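You operate a simulated robot arm through the tools that you are given. There is no shell and no other tool. Be economical: measure what you need, move in short steps, check, and stop when the job is done.

You are at the controls of a simulated robot arm. One attempt, no reset.

Task
Rub the steel plate clean, then set both notched blocks on it.
Fine: all the chalk off; use the yellow rubbing block and put it back; one block at each end of the plate.

It is judged by the outcome, as a careful person would: the job done as asked, and still so three seconds after it is handed in. It fails if anything else is knocked over, pushed out of place, dropped, spilled or broken.

Robot
A 6-joint arm with a two-finger parallel gripper, fixed in place. Base frame: the origin is at the foot of the arm, x ahead of it, y to its left, z up; the work surface is at about z = 860. Readings come in mm, degrees, newtons and seconds.
With the tool pointing down near the work surface it reaches from about 240 to 640 mm from the base axis. Its first joint turns from -66.0 to 66.0 degrees. Payload 2.7 kg.
Tool frame: the origin (TCP) lies between the finger pads and is the grasp point; the fingertips stand 23 mm ahead of it; z points along the fingers, y is the line along which they close. Largest opening 94 mm; finger width 38, thickness 10; the body of the gripper, 54 by 96 mm, starts 39 mm behind the TCP.
Orientation is that of the tool frame in the base frame, as a unit quaternion [x, y, z, w]. With the fingers straight down and closing along the base's y, the tool's x points along the base's -x, its y along +y and its z along -z.

Tools
- The arm moves only by the tool step_arm. Its argument "targets" is a list of rows, each a list of 7 numbers: the shift along the tool's x, y, z in mm, then the turn, a rotation vector about the tool's x, y, z in degrees, then the finger opening in mm, from 0 to 94. In form: [[tx, ty, tz, ax, ay, az, hand], ...]. A call has 1 to 8 rows; each row is the pose to reach, as a shift and turn from the pose commanded when the call began, along the tool's axes at that moment. Rows are played at 5 a second. More than 50 mm and 8.6 degrees between two rows, or a gripper value outside its range, and nothing of the call is played. Where a pose cannot be reached the arm comes as near as it can. A force on the tool above 40 N (or 10 N above the force at the start of the call, whichever is more), or a blocked arm, ends the call early, and 0.2 s more pass. The fingers move at their own pace (about 45 mm/s each) and stop on an object; they squeeze with about 28 N. The grip force told is the motor's: it shows also when the fingers shut on nothing. Time passes only in rows, and 0.2 s behind the last, so rows that repeat a pose let the fingers close. The reply holds the time, the measured pose of the TCP, the force on the tool along the base axes, the opening and the grip force, in the units named above and with some noise.
- Cameras (640 x 400 px; columns grow to the right, rows downward): "scene" is fixed at [73.1, -435, 1398.5]; the picture's right is [0.77, -0.64, 0.00], its down [-0.40, -0.48, -0.78] and it looks along [0.50, 0.60, -0.63] (base axes); focal length 326 px, centre (320, 200). "wrist" rides on the gripper at [87, 16, -74] in the tool frame; the picture's right is [-0.18, 0.98, 0.00], its down [-0.58, -0.11, -0.81] and it looks along [-0.79, -0.15, 0.59] (tool axes); focal length 243 px, centre (320, 200). There is no depth. A picture from a camera that has moved, and an enlarged one, comes with that camera's place and axes in the base frame and with its lens.
- snapshot(camera): a new picture of that camera. The clock stands still meanwhile.
- inspect(camera, box): a new picture of the part [left, top, right, bottom] of that camera's present view, enlarged. The clock stands still meanwhile.
- close_job(): hands the job in; it is judged then, once.

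Work in short steps. Places have to be worked out from the pictures, the camera data and where the tool is seen: move nearer, look again, correct. Check each grasp and each placing, and mend what went wrong. You have 120 turns and 76 pictures in all, those below and enlarged ones among them. Open the gripper and draw the arm clear of the work before you hand the job in, unless the task says otherwise; then end with one line.

The tools are called after ">>>" as name(argument=value, ...) on one line, values as JSON. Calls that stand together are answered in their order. step_arm: Moves the arm, as the interface text tells. Its arguments: {"type":"object","properties":{"targets":{"type":"array","items":{"type":"array","items":{"type":"number"}}}},"required":["targets"]} The other tools are called the same way: snapshot (camera) takes a picture; inspect (camera, box) takes an enlarged picture of a part of a camera's view; close_job () hands the job in.

At the start:

```text
time: 0.0
tcp_pos: [354.5, -170.8, 1109.0]
ee_rot: [0.0, 1.0, 0.0, 0.001]
force: [-0.5, 0.4, 0.0]
grip_width: 94.0
grip_force: 0.0
```

scene: 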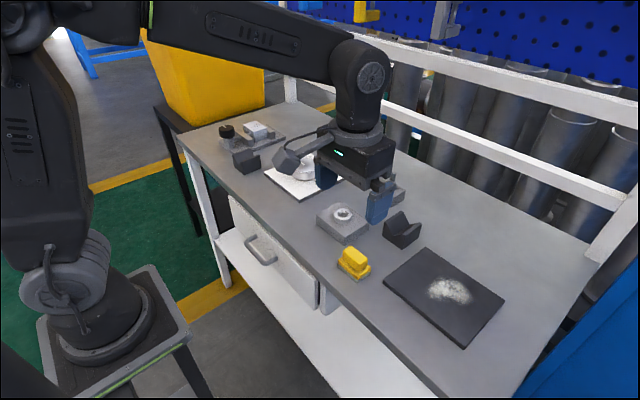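
wrist: 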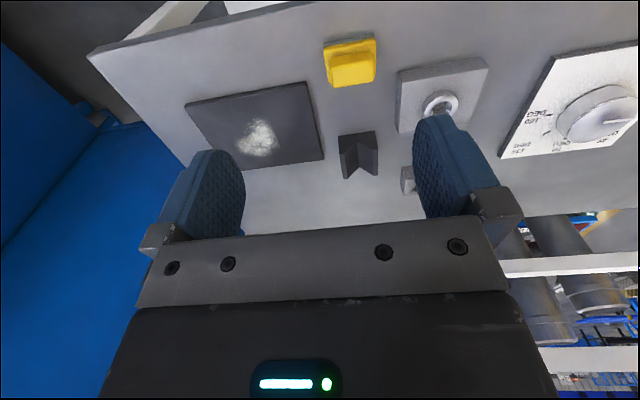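

I'll start with enlarged views of the plate, rubbing block and the two notched blocks.

>>> inspect(camera="scene", box=[310, 170, 530, 350])

>>> inspect(camera="scene", box=[190, 90, 350, 210])

>>> inspect(camera="wrist", box=[160, 20, 520, 240])

```text
2.22 times, centred on (420, 260) of scene
camera zoom: at [73.1, -435.0, 1398.5], right [0.77, -0.64, 0.0], down [-0.4, -0.48, -0.78], along [0.5, 0.6, -0.63], focal length 724 px, centre (98, 67)
```

zoom: 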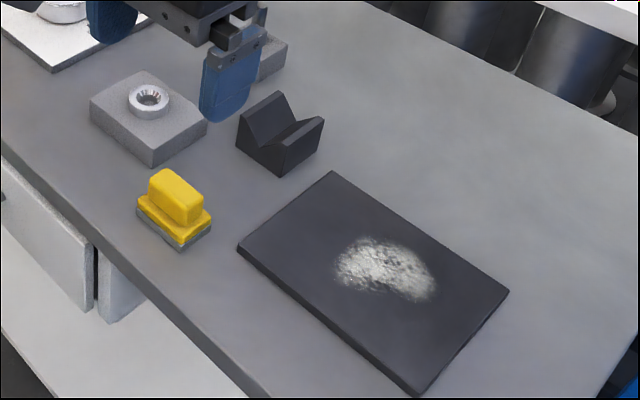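

```text
3.33 times, centred on (270, 150) of scene
camera zoom: at [73.1, -435.0, 1398.5], right [0.77, -0.64, 0.0], down [-0.4, -0.48, -0.78], along [0.5, 0.6, -0.63], focal length 1086 px, centre (487, 367)
```

zoom: 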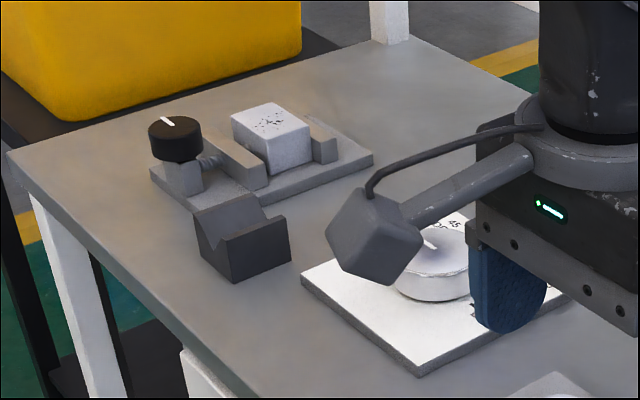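

```text
1.78 times, centred on (340, 130) of wrist
camera zoom: at [269.4, -155.4, 1182.1], right [0.18, 0.98, 0.0], down [0.58, -0.11, 0.81], along [0.79, -0.15, -0.59], focal length 431 px, centre (284, 324)
```

zoom: 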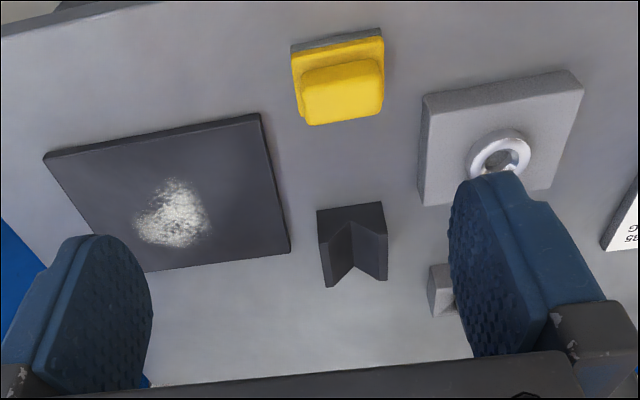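

Estimates from the scene view: plate x 430–568, y −381…−204; yellow block centre ≈(407,−146) with its long side along y; V-blocks ≈(562,−143) and ≈(432,336). I move above the yellow block for a closer look.

>>> step_arm(targets=[[-18, 8, 35, 0, 0, 0, 94], [-36, 16, 70, 0, 0, 0, 94], [-40, 24, 110, 0, 0, 0, 94], [-40, 24, 110, 0, 0, 0, 94]])

>>> snapshot(camera="wrist")

>>> snapshot(camera="scene")

```text
time: 1.0
tcp_pos: [394.9, -148.8, 999.2]
ee_rot: [0.0, 1.0, 0.0, 0.0]
force: [0.7, 0.0, 0.7]
grip_width: 94.3
grip_force: 0.2
```

```text
70 pictures are left
camera wrist: at [308.9, -132.7, 1072.1], right [0.18, 0.98, 0.0], down [0.58, -0.11, 0.81], along [0.79, -0.15, -0.59], focal length 243 px, centre (320, 200)
```

wrist: 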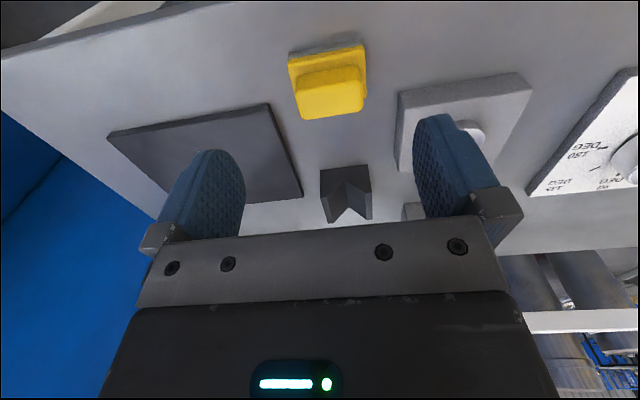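

```text
69 pictures are left
```

scene: 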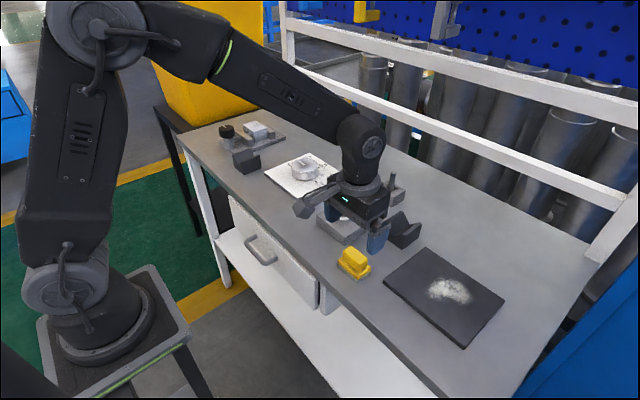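

>>> inspect(camera="scene", box=[325, 235, 385, 285])

>>> inspect(camera="wrist", box=[270, 20, 390, 130])

```text
8.00 times, centred on (355, 260) of scene
camera zoom: at [73.1, -435.0, 1398.5], right [0.77, -0.64, 0.0], down [-0.4, -0.48, -0.78], along [0.5, 0.6, -0.63], focal length 2607 px, centre (40, -280)
```

zoom: 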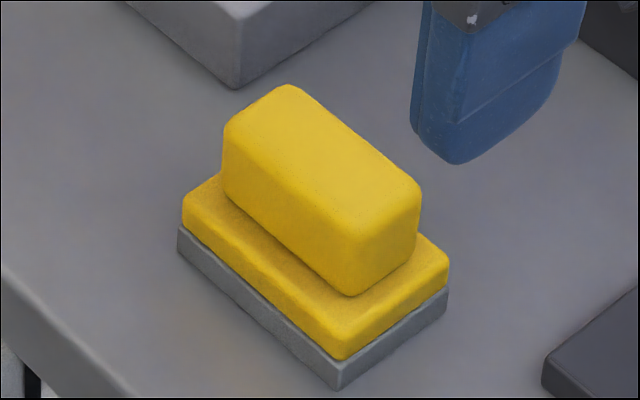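

```text
3.64 times, centred on (330, 75) of wrist
camera zoom: at [308.9, -132.7, 1072.1], right [0.18, 0.98, 0.0], down [0.58, -0.11, 0.81], along [0.79, -0.15, -0.59], focal length 882 px, centre (284, 654)
```

zoom: 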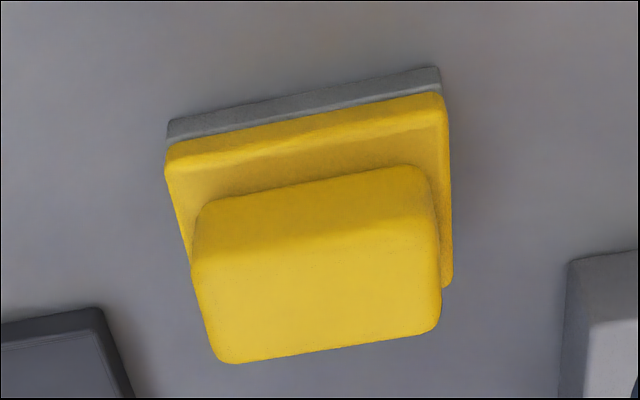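

The yellow block's base is about 58×38, centre ≈(407,−145), with the ledge at z≈880 and the handle top at z≈902. I centre on it and go down with the fingers open along y.

>>> step_arm(targets=[[-12.5, 3.5, 30, 0, 0, 0, 94], [-12.5, 3.5, 60, 0, 0, 0, 94], [-12.5, 3.5, 82, 0, 0, 0, 94], [-12.5, 3.5, 82, 0, 0, 0, 94]])

>>> inspect(camera="scene", box=[310, 210, 410, 290])

>>> snapshot(camera="wrist")

```text
time: 2.0
tcp_pos: [407.5, -144.6, 915.2]
ee_rot: [0.0, 1.0, 0.0, 0.0]
force: [0.1, -0.1, 0.2]
grip_width: 94.1
grip_force: 0.0
```

```text
5.00 times, centred on (360, 250) of scene
camera zoom: at [73.1, -435.0, 1398.5], right [0.77, -0.64, 0.0], down [-0.4, -0.48, -0.78], along [0.5, 0.6, -0.63], focal length 1629 px, centre (120, -50)
```

zoom: 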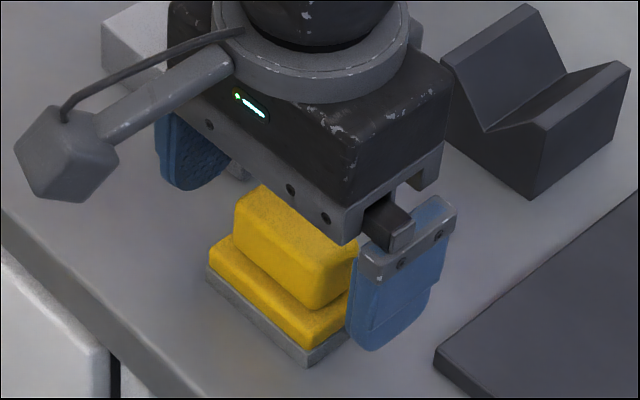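

```text
65 pictures are left
camera wrist: at [321.7, -127.6, 989.5], right [0.18, 0.98, 0.0], down [0.58, -0.11, 0.81], along [0.79, -0.15, -0.59], focal length 243 px, centre (320, 200)
```

wrist: 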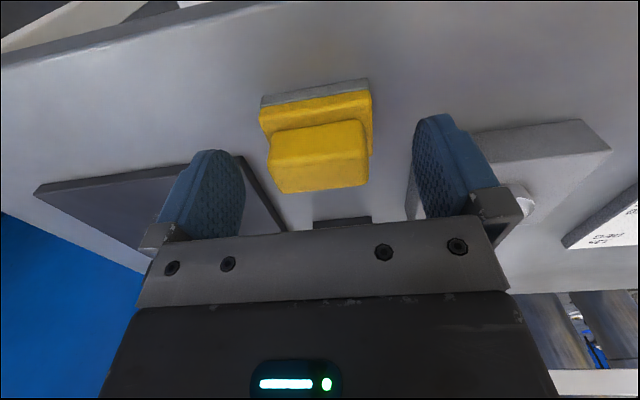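

Alignment looks good and the fingers clear the grey holed block. I lower until the tips are just above the ledge and close.

>>> step_arm(targets=[[0, 0, 6, 0, 0, 0, 80], [0, 0, 10, 0, 0, 0, 64], [0, 0, 10, 0, 0, 0, 40], [0, 0, 10, 0, 0, 0, 20], [0, 0, 10, 0, 0, 0, 20], [0, 0, 10, 0, 0, 0, 20]])

>>> inspect(camera="scene", box=[310, 210, 410, 290])

```text
time: 3.4
tcp_pos: [407.7, -144.1, 905.6]
ee_rot: [0.0, 1.0, 0.0, 0.001]
force: [0.4, -0.2, 1.6]
grip_width: 49.8
grip_force: 27.8
```

```text
5.00 times, centred on (360, 250) of scene
camera zoom: at [73.1, -435.0, 1398.5], right [0.77, -0.64, 0.0], down [-0.4, -0.48, -0.78], along [0.5, 0.6, -0.63], focal length 1629 px, centre (120, -50)
```

zoom: 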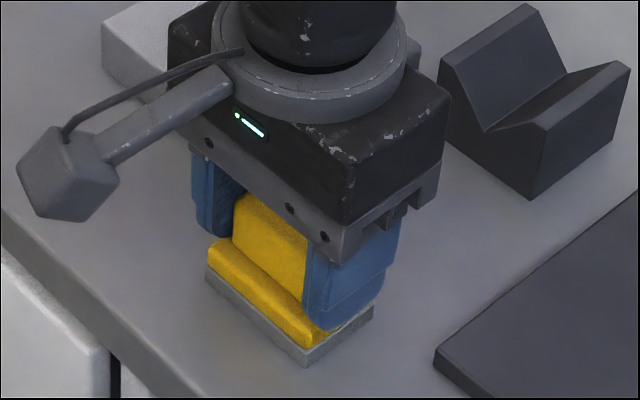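

The grip holds at 49.8 mm on the handle; home pose of the rubber is TCP (407.7, −144.1, 905.6). I lift it and carry it over the chalk.

>>> step_arm(targets=[[0, 0, -25, 0, 0, 0, 20], [0, 0, -50, 0, 0, 0, 20], [-20, -40, -50, 0, 0, 0, 20], [-40, -80, -50, 0, 0, 0, 20], [-65, -120, -50, 0, 0, 0, 20], [-88, -160, -50, 0, 0, 0, 20], [-88, -160, -50, 0, 0, 0, 20]])

>>> inspect(camera="scene", box=[360, 190, 520, 350])

>>> snapshot(camera="wrist")

```text
time: 5.0
tcp_pos: [496.9, -306.0, 955.5]
ee_rot: [0.0, 1.0, -0.001, 0.0]
force: [0.2, 0.3, -0.9]
grip_width: 49.8
grip_force: 28.0
```

```text
2.50 times, centred on (440, 270) of scene
camera zoom: at [73.1, -435.0, 1398.5], right [0.77, -0.64, 0.0], down [-0.4, -0.48, -0.78], along [0.5, 0.6, -0.63], focal length 815 px, centre (20, 25)
```

zoom: 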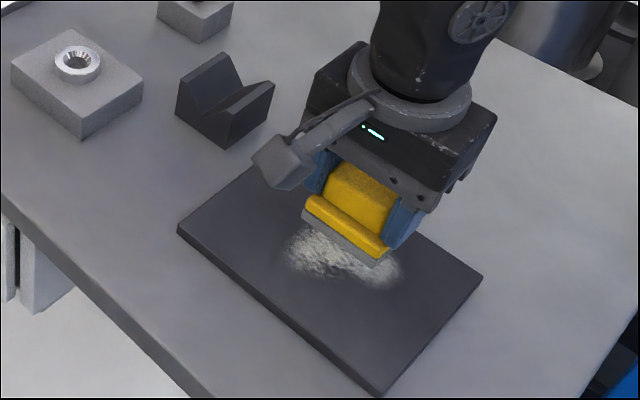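

```text
62 pictures are left
camera wrist: at [410.6, -289.5, 1029.0], right [0.18, 0.98, 0.0], down [0.58, -0.11, 0.81], along [0.79, -0.15, -0.59], focal length 243 px, centre (320, 200)
```

wrist: 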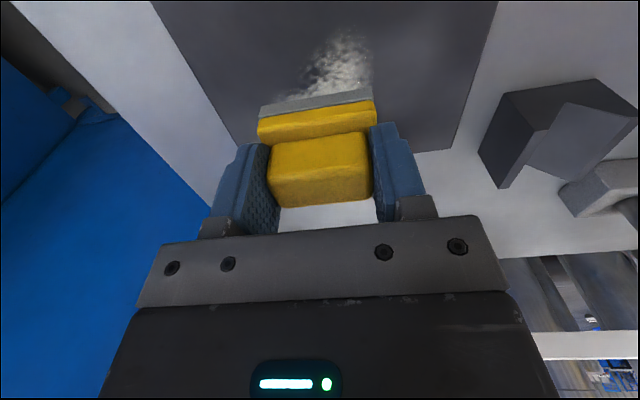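

Still held level. Chalk lies within roughly x 465–545, y −345…−265. I descend carefully to feel for contact with the plate.

>>> step_arm(targets=[[0, 0, 20, 0, 0, 0, 20], [0, 0, 35, 0, 0, 0, 20], [0, 0, 38, 0, 0, 0, 20], [0, 0, 38, 0, 0, 0, 20]])

>>> inspect(camera="scene", box=[380, 230, 500, 330])

```text
time: 6.0
tcp_pos: [495.8, -306.3, 917.9]
ee_rot: [0.0, 1.0, 0.0, 0.0]
force: [0.7, -1.5, -0.7]
grip_width: 49.8
grip_force: 28.2
```

```text
4.00 times, centred on (440, 280) of scene
camera zoom: at [73.1, -435.0, 1398.5], right [0.77, -0.64, 0.0], down [-0.4, -0.48, -0.78], along [0.5, 0.6, -0.63], focal length 1303 px, centre (-160, -120)
```

zoom: 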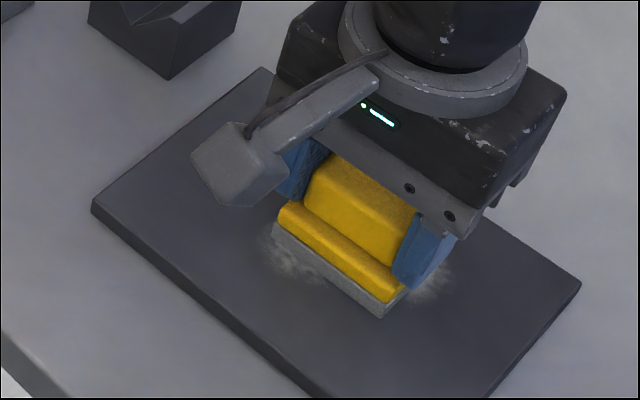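

Nearly touching. I step down 1 mm at a time and watch the force.

>>> step_arm(targets=[[0, 0, 1, 0, 0, 0, 20], [0, 0, 2, 0, 0, 0, 20], [0, 0, 3, 0, 0, 0, 20], [0, 0, 3, 0, 0, 0, 20]])

```text
time: 7.0
tcp_pos: [496.3, -304.1, 918.1]
ee_rot: [-0.001, 1.0, -0.001, 0.002]
force: [-8.0, 5.0, 22.8]
grip_width: 49.8
grip_force: 28.0
```

Contact at TCP z≈918 (plate top ≈872) with about 23 N. I ease off slightly and make the first strokes.

>>> step_arm(targets=[[0, -12, -1, 0, 0, 0, 20], [0, -28, -1, 0, 0, 0, 20], [0, -10, -1, 0, 0, 0, 20], [0, 10, -1, 0, 0, 0, 20], [0, 28, -1, 0, 0, 0, 20], [10, 28, -1, 0, 0, 0, 20], [20, 28, -1, 0, 0, 0, 20], [20, 14, -1, 0, 0, 0, 20]])

>>> inspect(camera="scene", box=[380, 230, 500, 330])

```text
time: 8.8
tcp_pos: [476.5, -289.2, 918.1]
ee_rot: [-0.001, 1.0, -0.001, 0.001]
force: [0.4, 10.7, 22.7]
grip_width: 49.6
grip_force: 28.0
```

```text
4.00 times, centred on (440, 280) of scene
camera zoom: at [72.8, -434.5, 1398.7], right [0.77, -0.64, 0.0], down [-0.4, -0.48, -0.78], along [0.5, 0.6, -0.63], focal length 1303 px, centre (-160, -120)
```

zoom: 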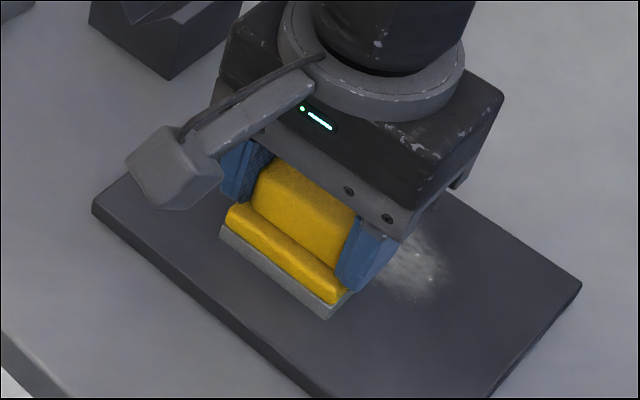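

It wipes and the plate stays put. I continue with serpentine strokes over the rest.

>>> step_arm(targets=[[0, -15, 0, 0, 0, 0, 20], [0, -30, 0, 0, 0, 0, 20], [0, -44, 0, 0, 0, 0, 20], [-18, -44, 0, 0, 0, 0, 20], [-36, -44, 0, 0, 0, 0, 20], [-36, -26, 0, 0, 0, 0, 20], [-36, -8, 0, 0, 0, 0, 20], [-36, 8, 0, 0, 0, 0, 20]])

>>> step_arm(targets=[[-16, 0, 0, 0, 0, 0, 20], [-16, -18, 0, 0, 0, 0, 20], [-16, -36, 0, 0, 0, 0, 20], [-16, -52, 0, 0, 0, 0, 20], [0, -52, 0, 0, 0, 0, 20], [0, -34, 0, 0, 0, 0, 20], [0, -16, 0, 0, 0, 0, 20], [0, 0, 0, 0, 0, 0, 20]])

>>> inspect(camera="scene", box=[380, 230, 500, 330])

```text
time: 10.6
tcp_pos: [510.8, -282.6, 916.8]
ee_rot: [0.0, 1.0, 0.001, 0.001]
force: [0.2, -4.2, 11.2]
grip_width: 49.3
grip_force: 27.7
```

```text
time: 12.4
tcp_pos: [511.8, -284.3, 916.1]
ee_rot: [-0.001, 1.0, 0.0, 0.001]
force: [0.3, -4.7, 11.8]
grip_width: 49.5
grip_force: 28.5
```

```text
4.00 times, centred on (440, 280) of scene
camera zoom: at [72.9, -435.0, 1398.5], right [0.77, -0.64, 0.0], down [-0.4, -0.48, -0.78], along [0.5, 0.6, -0.63], focal length 1303 px, centre (-160, -120)
```

zoom: 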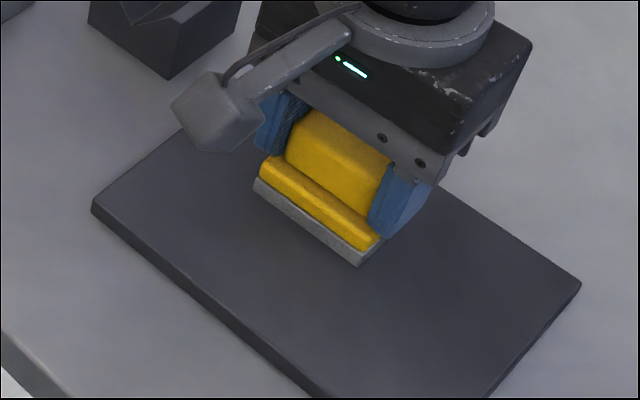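

Looks clean so far. One more wider pass along the far side, then I lift and inspect.

>>> step_arm(targets=[[-26, 0, 0, 0, 0, 0, 20], [-26, -18, 0, 0, 0, 0, 20], [-26, -36, 0, 0, 0, 0, 20], [-26, -54, 0, 0, 0, 0, 20], [-8, -60, 0, 0, 0, 0, 20], [-8, -42, 0, 0, 0, 0, 20], [-8, -20, 0, 0, 0, 0, 20], [-8, 0, 0, 0, 0, 0, 20]])

>>> step_arm(targets=[[20, 0, 0, 0, 0, 0, 20], [38, 0, 0, 0, 0, 0, 20], [38, -20, 0, 0, 0, 0, 20], [38, -40, 0, 0, 0, 0, 20], [38, -60, 0, 0, 0, 0, 20], [20, -60, 0, 0, 0, 0, 20], [20, -40, 0, 0, 0, 0, 20], [20, -20, 0, 0, 0, 0, 20]])

>>> step_arm(targets=[[0, 0, -20, 0, 0, 0, 20], [0, 0, -45, 0, 0, 0, 20], [20, 40, -45, 0, 0, 0, 20], [40, 80, -45, 0, 0, 0, 20], [60, 120, -45, 0, 0, 0, 20], [60, 120, -45, 0, 0, 0, 20]])

>>> inspect(camera="scene", box=[380, 240, 510, 350])

>>> snapshot(camera="wrist")

```text
time: 14.2
tcp_pos: [519.2, -283.7, 916.5]
ee_rot: [0.0, 1.0, 0.001, 0.0]
force: [0.3, -2.2, 4.9]
grip_width: 49.6
grip_force: 27.9
```

```text
time: 16.0
tcp_pos: [499.8, -302.2, 917.5]
ee_rot: [0.0, 1.0, 0.001, 0.001]
force: [1.1, -0.7, -0.2]
grip_width: 49.5
grip_force: 28.1
```

```text
time: 17.4
tcp_pos: [439.6, -183.4, 959.9]
ee_rot: [0.0, 1.0, 0.0, 0.0]
force: [-0.6, 0.1, -1.8]
grip_width: 49.6
grip_force: 28.5
```

```text
3.64 times, centred on (445, 295) of scene
camera zoom: at [73.1, -435.0, 1398.5], right [0.77, -0.64, 0.0], down [-0.4, -0.48, -0.78], along [0.5, 0.6, -0.63], focal length 1185 px, centre (-134, -146)
```

zoom: 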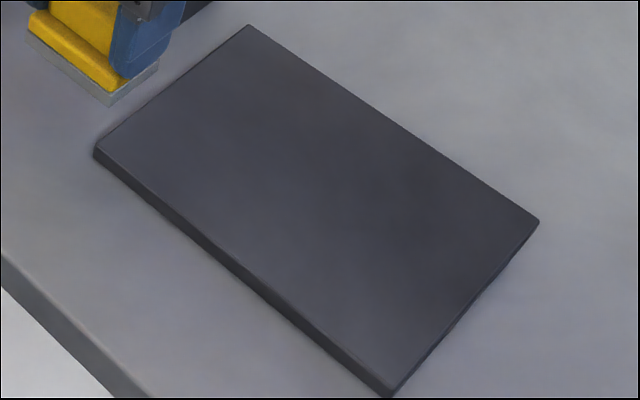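

```text
57 pictures are left
camera wrist: at [354.4, -167.4, 1033.3], right [0.18, 0.98, 0.0], down [0.58, -0.11, 0.81], along [0.79, -0.15, -0.59], focal length 243 px, centre (320, 200)
```

wrist: 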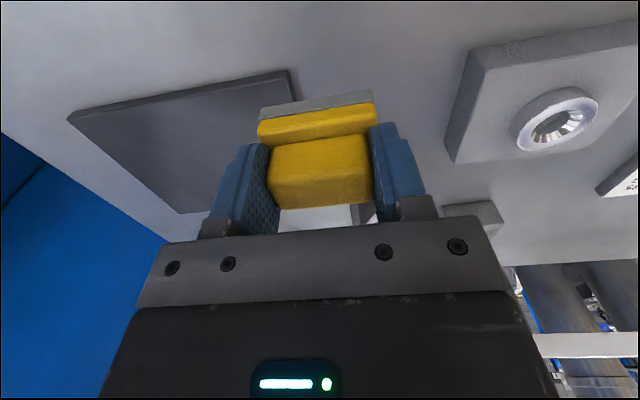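

>>> inspect(camera="scene", box=[410, 260, 490, 320])

```text
6.67 times, centred on (450, 290) of scene
camera zoom: at [73.1, -435.0, 1398.5], right [0.77, -0.64, 0.0], down [-0.4, -0.48, -0.78], along [0.5, 0.6, -0.63], focal length 2172 px, centre (-547, -400)
```

zoom: 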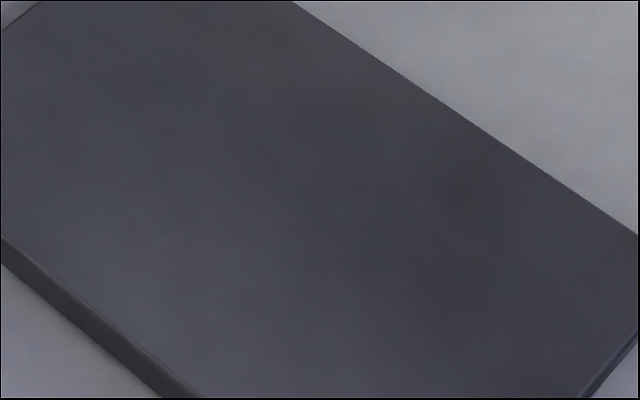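

The plate is clean and unmoved. I take the rubber back to its place (407.7, −144.1).

>>> step_arm(targets=[[16, 20, 0, 0, 0, 0, 20], [32, 39.3, 0, 0, 0, 0, 20], [32, 39.3, 25, 0, 0, 0, 20], [32, 39.3, 45, 0, 0, 0, 20], [32, 39.3, 50, 0, 0, 0, 20], [32, 39.3, 50, 0, 0, 0, 20]])

>>> inspect(camera="scene", box=[310, 210, 410, 290])

```text
time: 18.8
tcp_pos: [406.6, -143.6, 911.6]
ee_rot: [0.0, 1.0, 0.0, 0.0]
force: [-0.1, 1.7, -1.4]
grip_width: 49.7
grip_force: 27.9
```

```text
5.00 times, centred on (360, 250) of scene
camera zoom: at [73.1, -435.0, 1398.5], right [0.77, -0.64, 0.0], down [-0.4, -0.48, -0.78], along [0.5, 0.6, -0.63], focal length 1629 px, centre (120, -50)
```

zoom: 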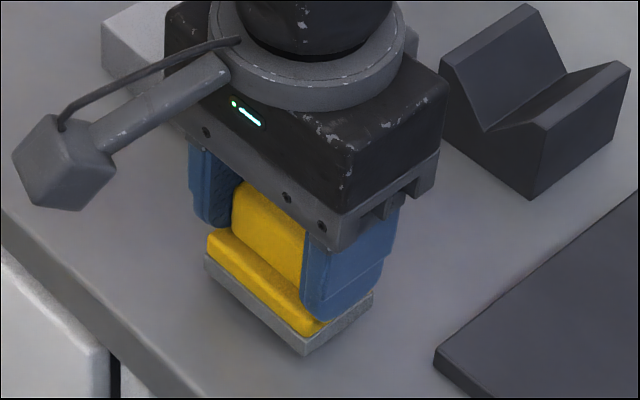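

Position matches. I lower in 1 mm steps until contact.

>>> step_arm(targets=[[-0.7, 0, 3, 0, 0, 0, 20], [-0.7, 0, 5, 0, 0, 0, 20], [-0.7, 0, 6, 0, 0, 0, 20], [-0.7, 0, 7, 0, 0, 0, 20], [-0.7, 0, 7, 0, 0, 0, 20]])

>>> inspect(camera="scene", box=[325, 235, 385, 285])

```text
time: 20.0
tcp_pos: [409.3, -142.1, 904.0]
ee_rot: [0.0, 1.0, 0.0, 0.001]
force: [-1.3, 0.1, 4.1]
grip_width: 49.4
grip_force: 27.6
```

```text
8.00 times, centred on (355, 260) of scene
camera zoom: at [73.0, -435.0, 1398.5], right [0.77, -0.64, 0.0], down [-0.4, -0.48, -0.78], along [0.5, 0.6, -0.63], focal length 2607 px, centre (40, -280)
```

zoom: 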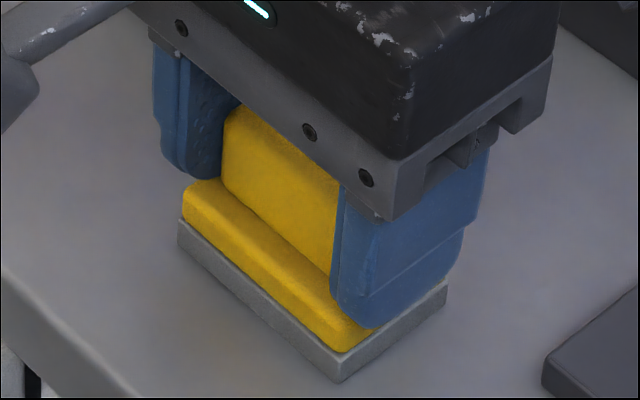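

Contact force is about 4 N and the corner is within 1–2 mm of the original place. I lower 1 mm more to confirm it's seated.

>>> step_arm(targets=[[0.8, -0.5, 1, 0, 0, 0, 20], [1, -0.8, 2, 0, 0, 0, 20], [1, -0.8, 2, 0, 0, 0, 20]])

>>> inspect(camera="scene", box=[325, 235, 385, 285])

```text
time: 20.8
tcp_pos: [408.3, -143.0, 905.5]
ee_rot: [0.0, 1.0, 0.0, 0.002]
force: [-3.5, 14.4, 31.1]
grip_width: 49.5
grip_force: 27.8
```

```text
8.00 times, centred on (355, 260) of scene
camera zoom: at [72.6, -434.5, 1398.7], right [0.77, -0.64, 0.0], down [-0.4, -0.48, -0.78], along [0.5, 0.6, -0.63], focal length 2607 px, centre (40, -280)
```

zoom: 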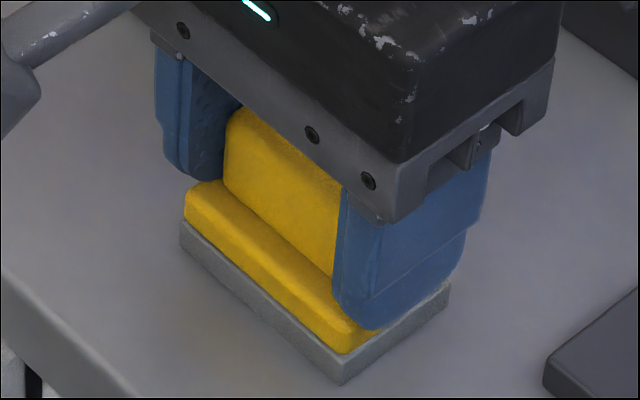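

It is firmly seated. I relieve the pressure, open and rise straight up.

>>> step_arm(targets=[[0, 0, -2.5, 0, 0, 0, 49], [0, 0, -2.5, 0, 0, 0, 60], [0, 0, -2.5, 0, 0, 0, 90], [0, 0, -2.5, 0, 0, 0, 94], [0, 0, -30, 0, 0, 0, 94], [0, 0, -75, 0, 0, 0, 94], [0, 0, -110, 0, 0, 0, 94], [0, 0, -110, 0, 0, 0, 94]])

>>> inspect(camera="scene", box=[325, 235, 385, 285])

>>> inspect(camera="scene", box=[370, 170, 450, 270])

>>> snapshot(camera="wrist")

```text
time: 22.6
tcp_pos: [405.6, -143.5, 1013.0]
ee_rot: [0.0, 1.0, 0.0, -0.001]
force: [0.7, 0.1, -0.5]
grip_width: 93.9
grip_force: 0.1
```

```text
8.00 times, centred on (355, 260) of scene
camera zoom: at [73.1, -435.0, 1398.5], right [0.77, -0.64, 0.0], down [-0.4, -0.48, -0.78], along [0.5, 0.6, -0.63], focal length 2607 px, centre (40, -280)
```

zoom: 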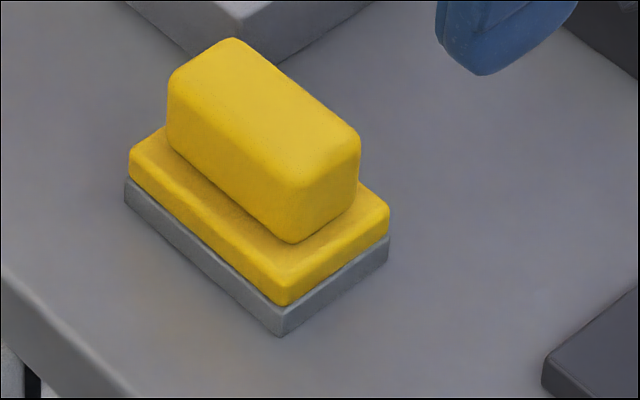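

```text
4.00 times, centred on (410, 220) of scene
camera zoom: at [73.1, -435.0, 1398.5], right [0.77, -0.64, 0.0], down [-0.4, -0.48, -0.78], along [0.5, 0.6, -0.63], focal length 1303 px, centre (-40, 120)
```

zoom: 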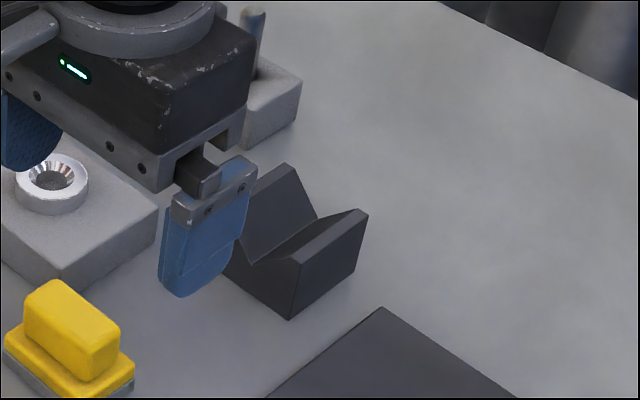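

```text
50 pictures are left
camera wrist: at [320.8, -127.1, 1086.6], right [0.18, 0.98, 0.0], down [0.58, -0.11, 0.81], along [0.79, -0.15, -0.59], focal length 243 px, centre (320, 200)
```

wrist: 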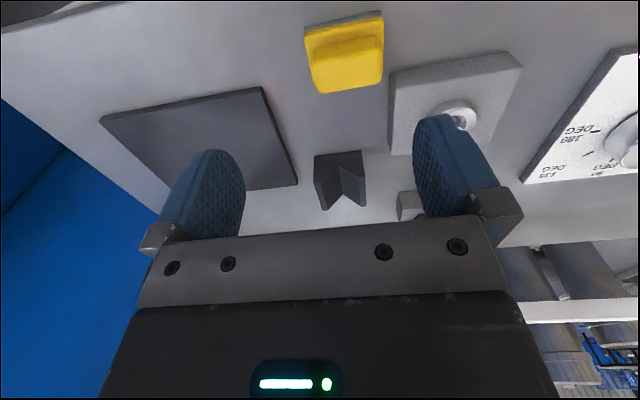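

On release the block followed one finger and now sits about 21 mm too far in +y (tips had slid onto the ledge). I re-grasp it a little higher to put it back properly.

>>> step_arm(targets=[[-1.5, 11, 20, 0, 0, 0, 94], [-1.5, 21, 55, 0, 0, 0, 94], [-1.5, 21, 90, 0, 0, 0, 94], [-1.5, 21, 103, 0, 0, 0, 94], [-1.5, 21, 104, 0, 0, 0, 94]])

>>> step_arm(targets=[[0, 0, 0, 0, 0, 0, 70], [0, 0, 0, 0, 0, 0, 55], [0, 0, 0, 0, 0, 0, 40], [0, 0, 0, 0, 0, 0, 30], [0, 0, 0, 0, 0, 0, 30]])

>>> inspect(camera="scene", box=[310, 210, 410, 290])

```text
time: 23.8
tcp_pos: [410.3, -122.3, 908.8]
ee_rot: [0.0, 1.0, -0.001, 0.0]
force: [0.2, 0.3, -0.3]
grip_width: 93.9
grip_force: 0.0
```

```text
time: 25.0
tcp_pos: [411.5, -121.4, 909.0]
ee_rot: [0.0, 1.0, 0.0, 0.001]
force: [-0.2, 0.2, 0.8]
grip_width: 49.7
grip_force: 27.9
```

```text
5.00 times, centred on (360, 250) of scene
camera zoom: at [73.1, -435.0, 1398.5], right [0.77, -0.64, 0.0], down [-0.4, -0.48, -0.78], along [0.5, 0.6, -0.63], focal length 1629 px, centre (120, -50)
```

zoom: 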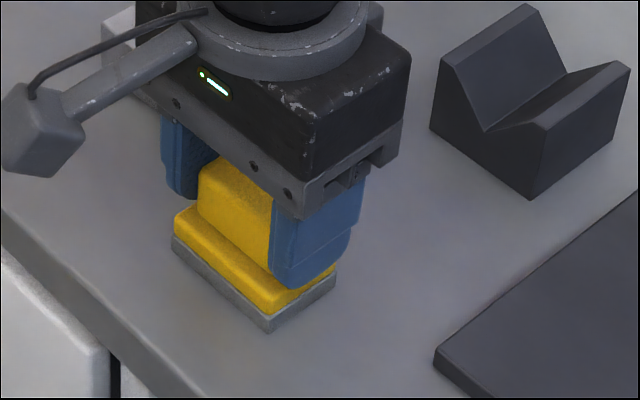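

Gripped at 49.7. I lift 8 mm, shift −21.3 mm in y and lower to just at the table.

>>> step_arm(targets=[[0, 0, -8, 0, 0, 0, 30], [0, -10, -8, 0, 0, 0, 30], [0, -21.3, -8, 0, 0, 0, 30], [0, -21.3, -4, 0, 0, 0, 30], [0, -21.3, -1, 0, 0, 0, 30], [0, -21.3, 0, 0, 0, 0, 30], [0, -21.3, 0, 0, 0, 0, 30]])

>>> inspect(camera="scene", box=[325, 235, 385, 285])

```text
time: 26.6
tcp_pos: [408.3, -144.2, 908.4]
ee_rot: [-0.001, 1.0, 0.0, 0.001]
force: [-0.8, 1.6, 8.0]
grip_width: 49.8
grip_force: 28.2
```

```text
8.00 times, centred on (355, 260) of scene
camera zoom: at [73.0, -434.9, 1398.5], right [0.77, -0.64, 0.0], down [-0.4, -0.48, -0.78], along [0.5, 0.6, -0.63], focal length 2607 px, centre (40, -280)
```

zoom: 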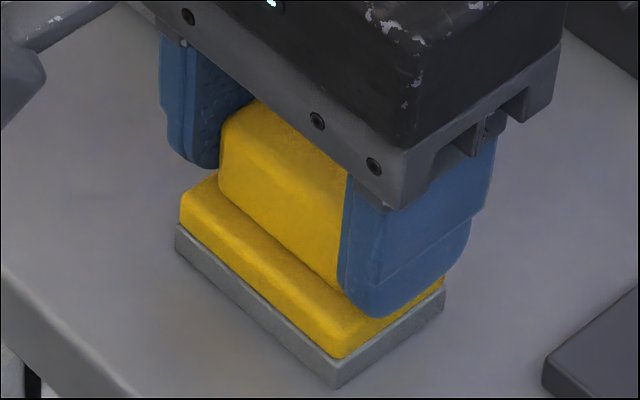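

It is back within about 1 mm of the original place, with light contact. I open in place by a small amount and check it stays.

>>> step_arm(targets=[[0, 0, -1, 0, 0, 0, 49], [0, 0, -1, 0, 0, 0, 54], [0, 0, -1, 0, 0, 0, 60], [0, 0, -1, 0, 0, 0, 60]])

>>> inspect(camera="scene", box=[325, 235, 385, 285])

```text
time: 27.6
tcp_pos: [409.5, -143.5, 909.6]
ee_rot: [0.0, 1.0, 0.0, -0.001]
force: [0.5, 0.6, 0.9]
grip_width: 60.0
grip_force: 0.0
```

```text
8.00 times, centred on (355, 260) of scene
camera zoom: at [73.1, -435.0, 1398.5], right [0.77, -0.64, 0.0], down [-0.4, -0.48, -0.78], along [0.5, 0.6, -0.63], focal length 2607 px, centre (40, -280)
```

zoom: 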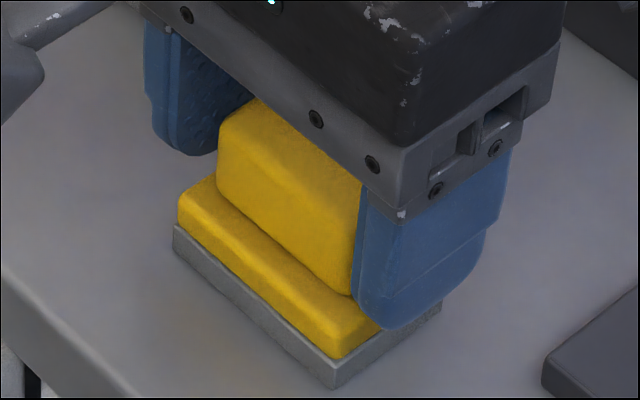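

The rubber stayed at its place. I rise clear, open less later, and move to look over V-block 1 (≈(557,−144), ~60×58, ~42 tall).

>>> step_arm(targets=[[0, 0, -35, 0, 0, 0, 60], [0, 0, -80, 0, 0, 0, 74], [-40, 0, -90, 0, 0, 0, 74], [-80, 0, -90, 0, 0, 0, 74], [-120, 0, -90, 0, 0, 0, 74], [-147, 0, -90, 0, 0, 0, 74], [-147, 0, -70, 0, 0, 0, 74], [-147, 0, -70, 0, 0, 0, 74]])

>>> inspect(camera="scene", box=[325, 160, 455, 290])

>>> snapshot(camera="wrist")

```text
time: 29.4
tcp_pos: [557.4, -143.6, 979.6]
ee_rot: [0.0, 1.0, 0.0, 0.0]
force: [0.2, -0.1, 0.8]
grip_width: 73.9
grip_force: 0.1
```

```text
3.08 times, centred on (390, 225) of scene
camera zoom: at [73.1, -435.0, 1398.5], right [0.77, -0.64, 0.0], down [-0.4, -0.48, -0.78], along [0.5, 0.6, -0.63], focal length 1003 px, centre (105, 123)
```

zoom: 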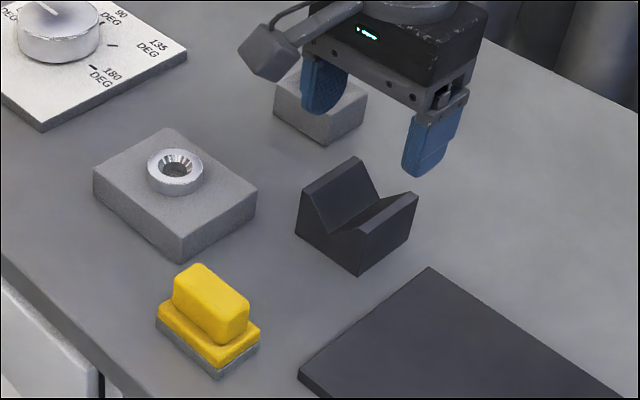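

```text
45 pictures are left
camera wrist: at [471.3, -127.6, 1053.7], right [0.18, 0.98, 0.0], down [0.58, -0.11, 0.81], along [0.79, -0.15, -0.59], focal length 243 px, centre (320, 200)
```

wrist: 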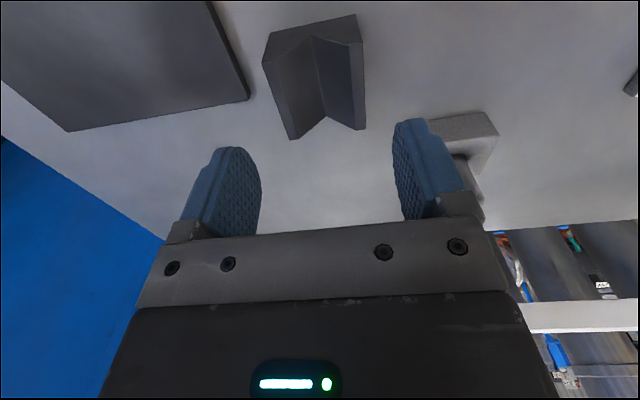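

V-block 1 confirmed at ≈(559,−145.5). I descend around its sides.

>>> step_arm(targets=[[-2, -1.5, 25, 0, 0, 0, 76], [-2, -1.5, 50, 0, 0, 0, 76], [-2, -1.5, 50, 0, 0, 0, 76]])

>>> inspect(camera="scene", box=[375, 180, 455, 250])

>>> snapshot(camera="wrist")

```text
time: 30.2
tcp_pos: [557.4, -144.4, 930.5]
ee_rot: [0.001, 1.0, 0.0, 0.0]
force: [-0.6, 0.2, -1.7]
grip_width: 76.1
grip_force: 0.1
```

```text
5.71 times, centred on (415, 215) of scene
camera zoom: at [73.1, -435.0, 1398.5], right [0.77, -0.64, 0.0], down [-0.4, -0.48, -0.78], along [0.5, 0.6, -0.63], focal length 1862 px, centre (-223, 114)
```

zoom: 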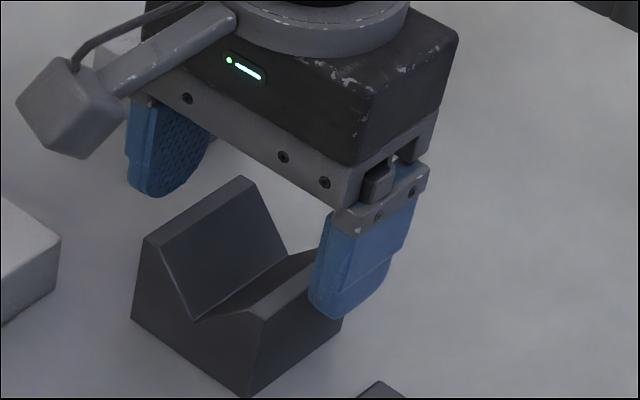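

```text
43 pictures are left
camera wrist: at [472.4, -128.4, 1003.5], right [0.18, 0.98, 0.0], down [0.58, -0.11, 0.81], along [0.79, -0.15, -0.59], focal length 243 px, centre (320, 200)
```

wrist: 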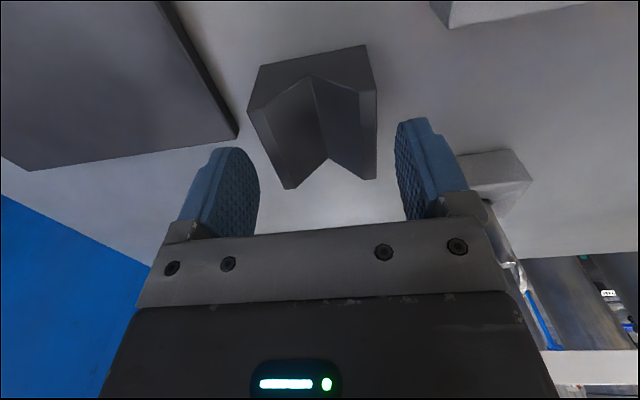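

Good alignment with the fingers on both sides. I lower to z≈893 and close.

>>> step_arm(targets=[[0, 0, 20, 0, 0, 0, 76], [0, 0, 37, 0, 0, 0, 76], [0, 0, 37, 0, 0, 0, 66], [0, 0, 37, 0, 0, 0, 50], [0, 0, 37, 0, 0, 0, 40], [0, 0, 37, 0, 0, 0, 40]])

>>> inspect(camera="scene", box=[375, 180, 455, 250])

```text
time: 31.6
tcp_pos: [558.1, -144.5, 892.9]
ee_rot: [0.0, 1.0, 0.0, 0.0]
force: [-0.3, 1.6, 0.6]
grip_width: 59.9
grip_force: 27.9
```

```text
5.71 times, centred on (415, 215) of scene
camera zoom: at [73.1, -434.9, 1398.5], right [0.77, -0.64, 0.0], down [-0.4, -0.48, -0.78], along [0.5, 0.6, -0.63], focal length 1862 px, centre (-223, 114)
```

zoom: 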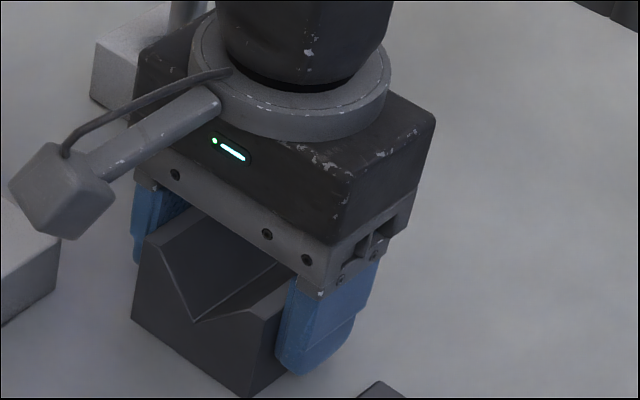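

Gripped at 59.9 mm. I lift it and carry it to the near end of the plate (target ≈(499, −241)).

>>> step_arm(targets=[[0, 0, -25, 0, 0, 0, 40], [0, 0, -50, 0, 0, 0, 40], [20, -32, -50, 0, 0, 0, 40], [40, -64, -50, 0, 0, 0, 40], [59, -96.5, -50, 0, 0, 0, 40], [59, -96.5, -50, 0, 0, 0, 40]])

>>> inspect(camera="scene", box=[360, 190, 520, 350])

```text
time: 33.0
tcp_pos: [499.9, -242.8, 942.4]
ee_rot: [-0.001, 1.0, 0.001, 0.0]
force: [-0.4, -0.5, -9.0]
grip_width: 60.0
grip_force: 28.2
```

```text
2.50 times, centred on (440, 270) of scene
camera zoom: at [73.2, -435.1, 1398.5], right [0.77, -0.64, 0.0], down [-0.4, -0.48, -0.78], along [0.5, 0.6, -0.63], focal length 815 px, centre (20, 25)
```

zoom: 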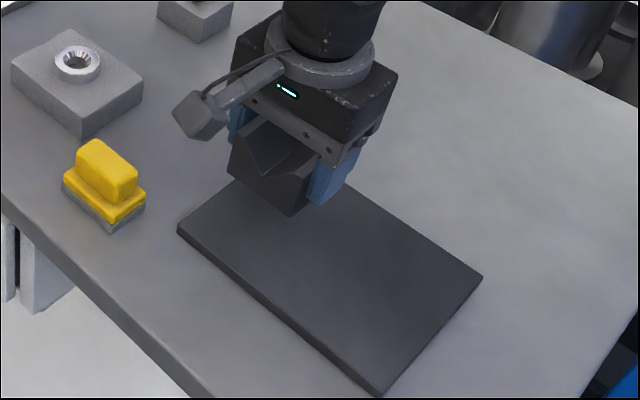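

Block (~0.9 kg) is steady. I lower to a few mm above the plate and check its position.

>>> step_arm(targets=[[0, 0, 15, 0, 0, 0, 40], [0, 0, 30, 0, 0, 0, 40], [0, 0, 33, 0, 0, 0, 40], [0, 0, 33, 0, 0, 0, 40]])

>>> inspect(camera="scene", box=[390, 210, 490, 300])

```text
time: 34.0
tcp_pos: [498.9, -242.4, 908.8]
ee_rot: [0.0, 1.0, -0.001, 0.0]
force: [-0.7, 0.4, -8.3]
grip_width: 59.9
grip_force: 28.1
```

```text
4.44 times, centred on (440, 255) of scene
camera zoom: at [73.2, -435.1, 1398.5], right [0.77, -0.64, 0.0], down [-0.4, -0.48, -0.78], along [0.5, 0.6, -0.63], focal length 1448 px, centre (-213, -44)
```

zoom: 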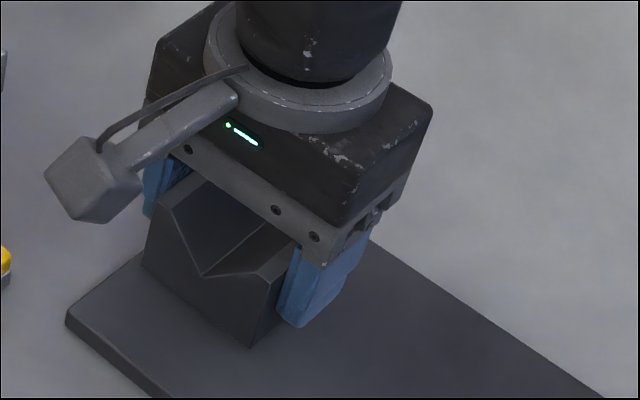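

The block's corner is ≈9 mm inside the plate edge. I lower onto the plate in small steps.

>>> step_arm(targets=[[0, 0, 2, 0, 0, 0, 40], [0, 0, 3, 0, 0, 0, 40], [0, 0, 4, 0, 0, 0, 40], [0, 0, 4, 0, 0, 0, 40]])

```text
time: 35.0
tcp_pos: [499.6, -242.7, 904.9]
ee_rot: [0.0, 1.0, 0.0, 0.0]
force: [0.4, 0.4, -8.8]
grip_width: 60.0
grip_force: 27.7
```

>>> step_arm(targets=[[0, 0, 1, 0, 0, 0, 40], [0, 0, 1, 0, 0, 0, 40]])

```text
time: 35.6
tcp_pos: [498.2, -242.2, 904.7]
ee_rot: [0.0, 1.0, 0.0, 0.0]
force: [-2.2, 0.0, -2.1]
grip_width: 59.9
grip_force: 27.8
```

Force dropped from −9 to −2 N: contact has begun. I go 0.6 mm more, then open gently.

>>> step_arm(targets=[[0, 0, 0.6, 0, 0, 0, 40], [0, 0, 0.3, 0, 0, 0, 60], [0, 0, 0, 0, 0, 0, 63], [0, 0, 0, 0, 0, 0, 66], [0, 0, 0, 0, 0, 0, 70], [0, 0, 0, 0, 0, 0, 70]])

>>> inspect(camera="scene", box=[390, 210, 490, 300])

```text
time: 37.0
tcp_pos: [499.1, -242.9, 903.8]
ee_rot: [0.0, 1.0, 0.001, 0.0]
force: [-0.4, 0.5, -0.5]
grip_width: 70.2
grip_force: 0.0
```

```text
4.44 times, centred on (440, 255) of scene
camera zoom: at [73.1, -435.0, 1398.5], right [0.77, -0.64, 0.0], down [-0.4, -0.48, -0.78], along [0.5, 0.6, -0.63], focal length 1448 px, centre (-213, -44)
```

zoom: 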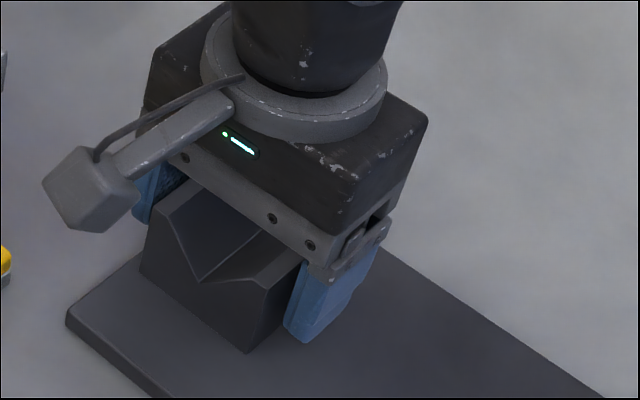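

Placed on the plate. I rise straight and travel toward V-block 2 at ≈(432, 336), at z≈1055.

>>> step_arm(targets=[[0, 0, -40, 0, 0, 0, 74], [0, 0, -85, 0, 0, 0, 74], [0, 0, -130, 0, 0, 0, 74], [0, 15, -155, 0, 0, 0, 74], [5, 60, -155, 0, 0, 0, 74], [10, 105, -155, 0, 0, 0, 74], [15, 150, -155, 0, 0, 0, 74], [20, 195, -155, 0, 0, 0, 74]])

>>> step_arm(targets=[[5, 45, 0, 0, 0, 0, 80], [10, 90, 0, 0, 0, 0, 80], [15, 135, 0, 0, 0, 0, 80], [20, 180, 0, 0, 0, 0, 80], [28, 225, 0, 0, 0, 0, 80], [36, 270, 0, 0, 0, 0, 80], [40, 310, 0, 0, 0, 0, 80], [40, 310, 0, 0, 0, 0, 80]])

>>> snapshot(camera="scene")

>>> snapshot(camera="wrist")

```text
time: 38.8
tcp_pos: [477.8, -46.4, 1059.4]
ee_rot: [0.0, 1.0, 0.0, 0.0]
force: [0.1, 0.4, -0.5]
grip_width: 74.0
grip_force: 0.0
```

```text
time: 40.6
tcp_pos: [439.5, 264.5, 1058.7]
ee_rot: [0.001, 1.0, 0.0, 0.0]
force: [0.0, 0.1, -0.5]
grip_width: 80.3
grip_force: 0.1
```

```text
38 pictures are left
```

scene: 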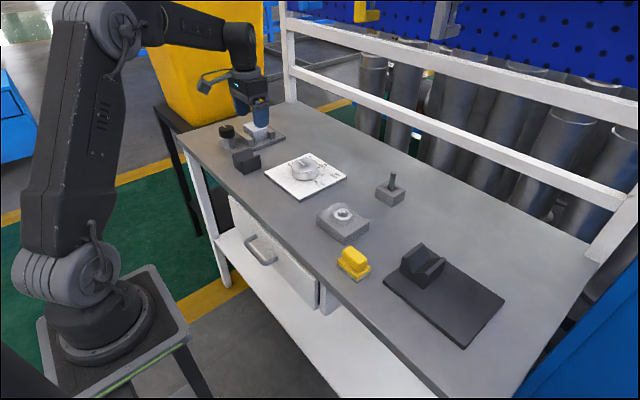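

```text
37 pictures are left
camera wrist: at [353.3, 280.9, 1133.3], right [0.18, 0.98, 0.0], down [0.58, -0.11, 0.81], along [0.79, -0.15, -0.59], focal length 243 px, centre (320, 200)
```

wrist: 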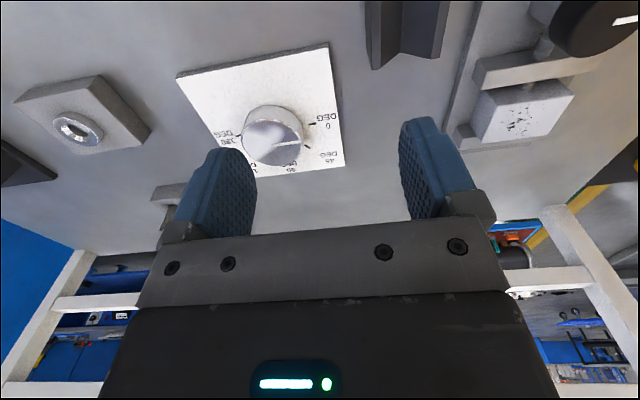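

>>> inspect(camera="scene", box=[215, 120, 295, 190])

>>> inspect(camera="scene", box=[325, 230, 465, 330])

```text
5.71 times, centred on (255, 155) of scene
camera zoom: at [73.1, -435.0, 1398.5], right [0.77, -0.64, 0.0], down [-0.4, -0.48, -0.78], along [0.5, 0.6, -0.63], focal length 1862 px, centre (691, 457)
```

zoom: 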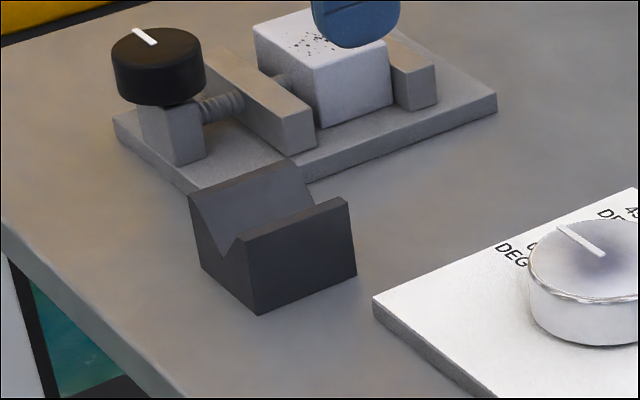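

```text
4.00 times, centred on (395, 280) of scene
camera zoom: at [73.1, -435.0, 1398.5], right [0.77, -0.64, 0.0], down [-0.4, -0.48, -0.78], along [0.5, 0.6, -0.63], focal length 1303 px, centre (20, -120)
```

zoom: 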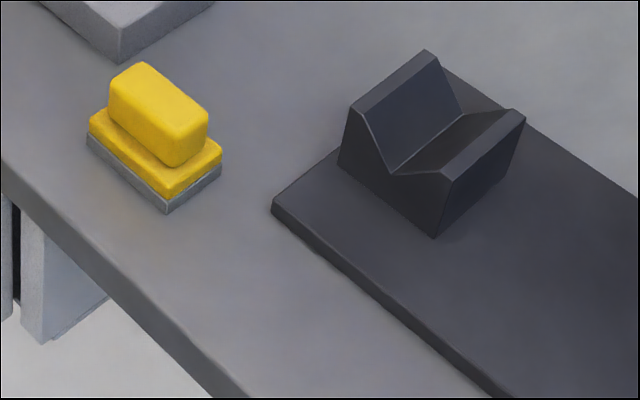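

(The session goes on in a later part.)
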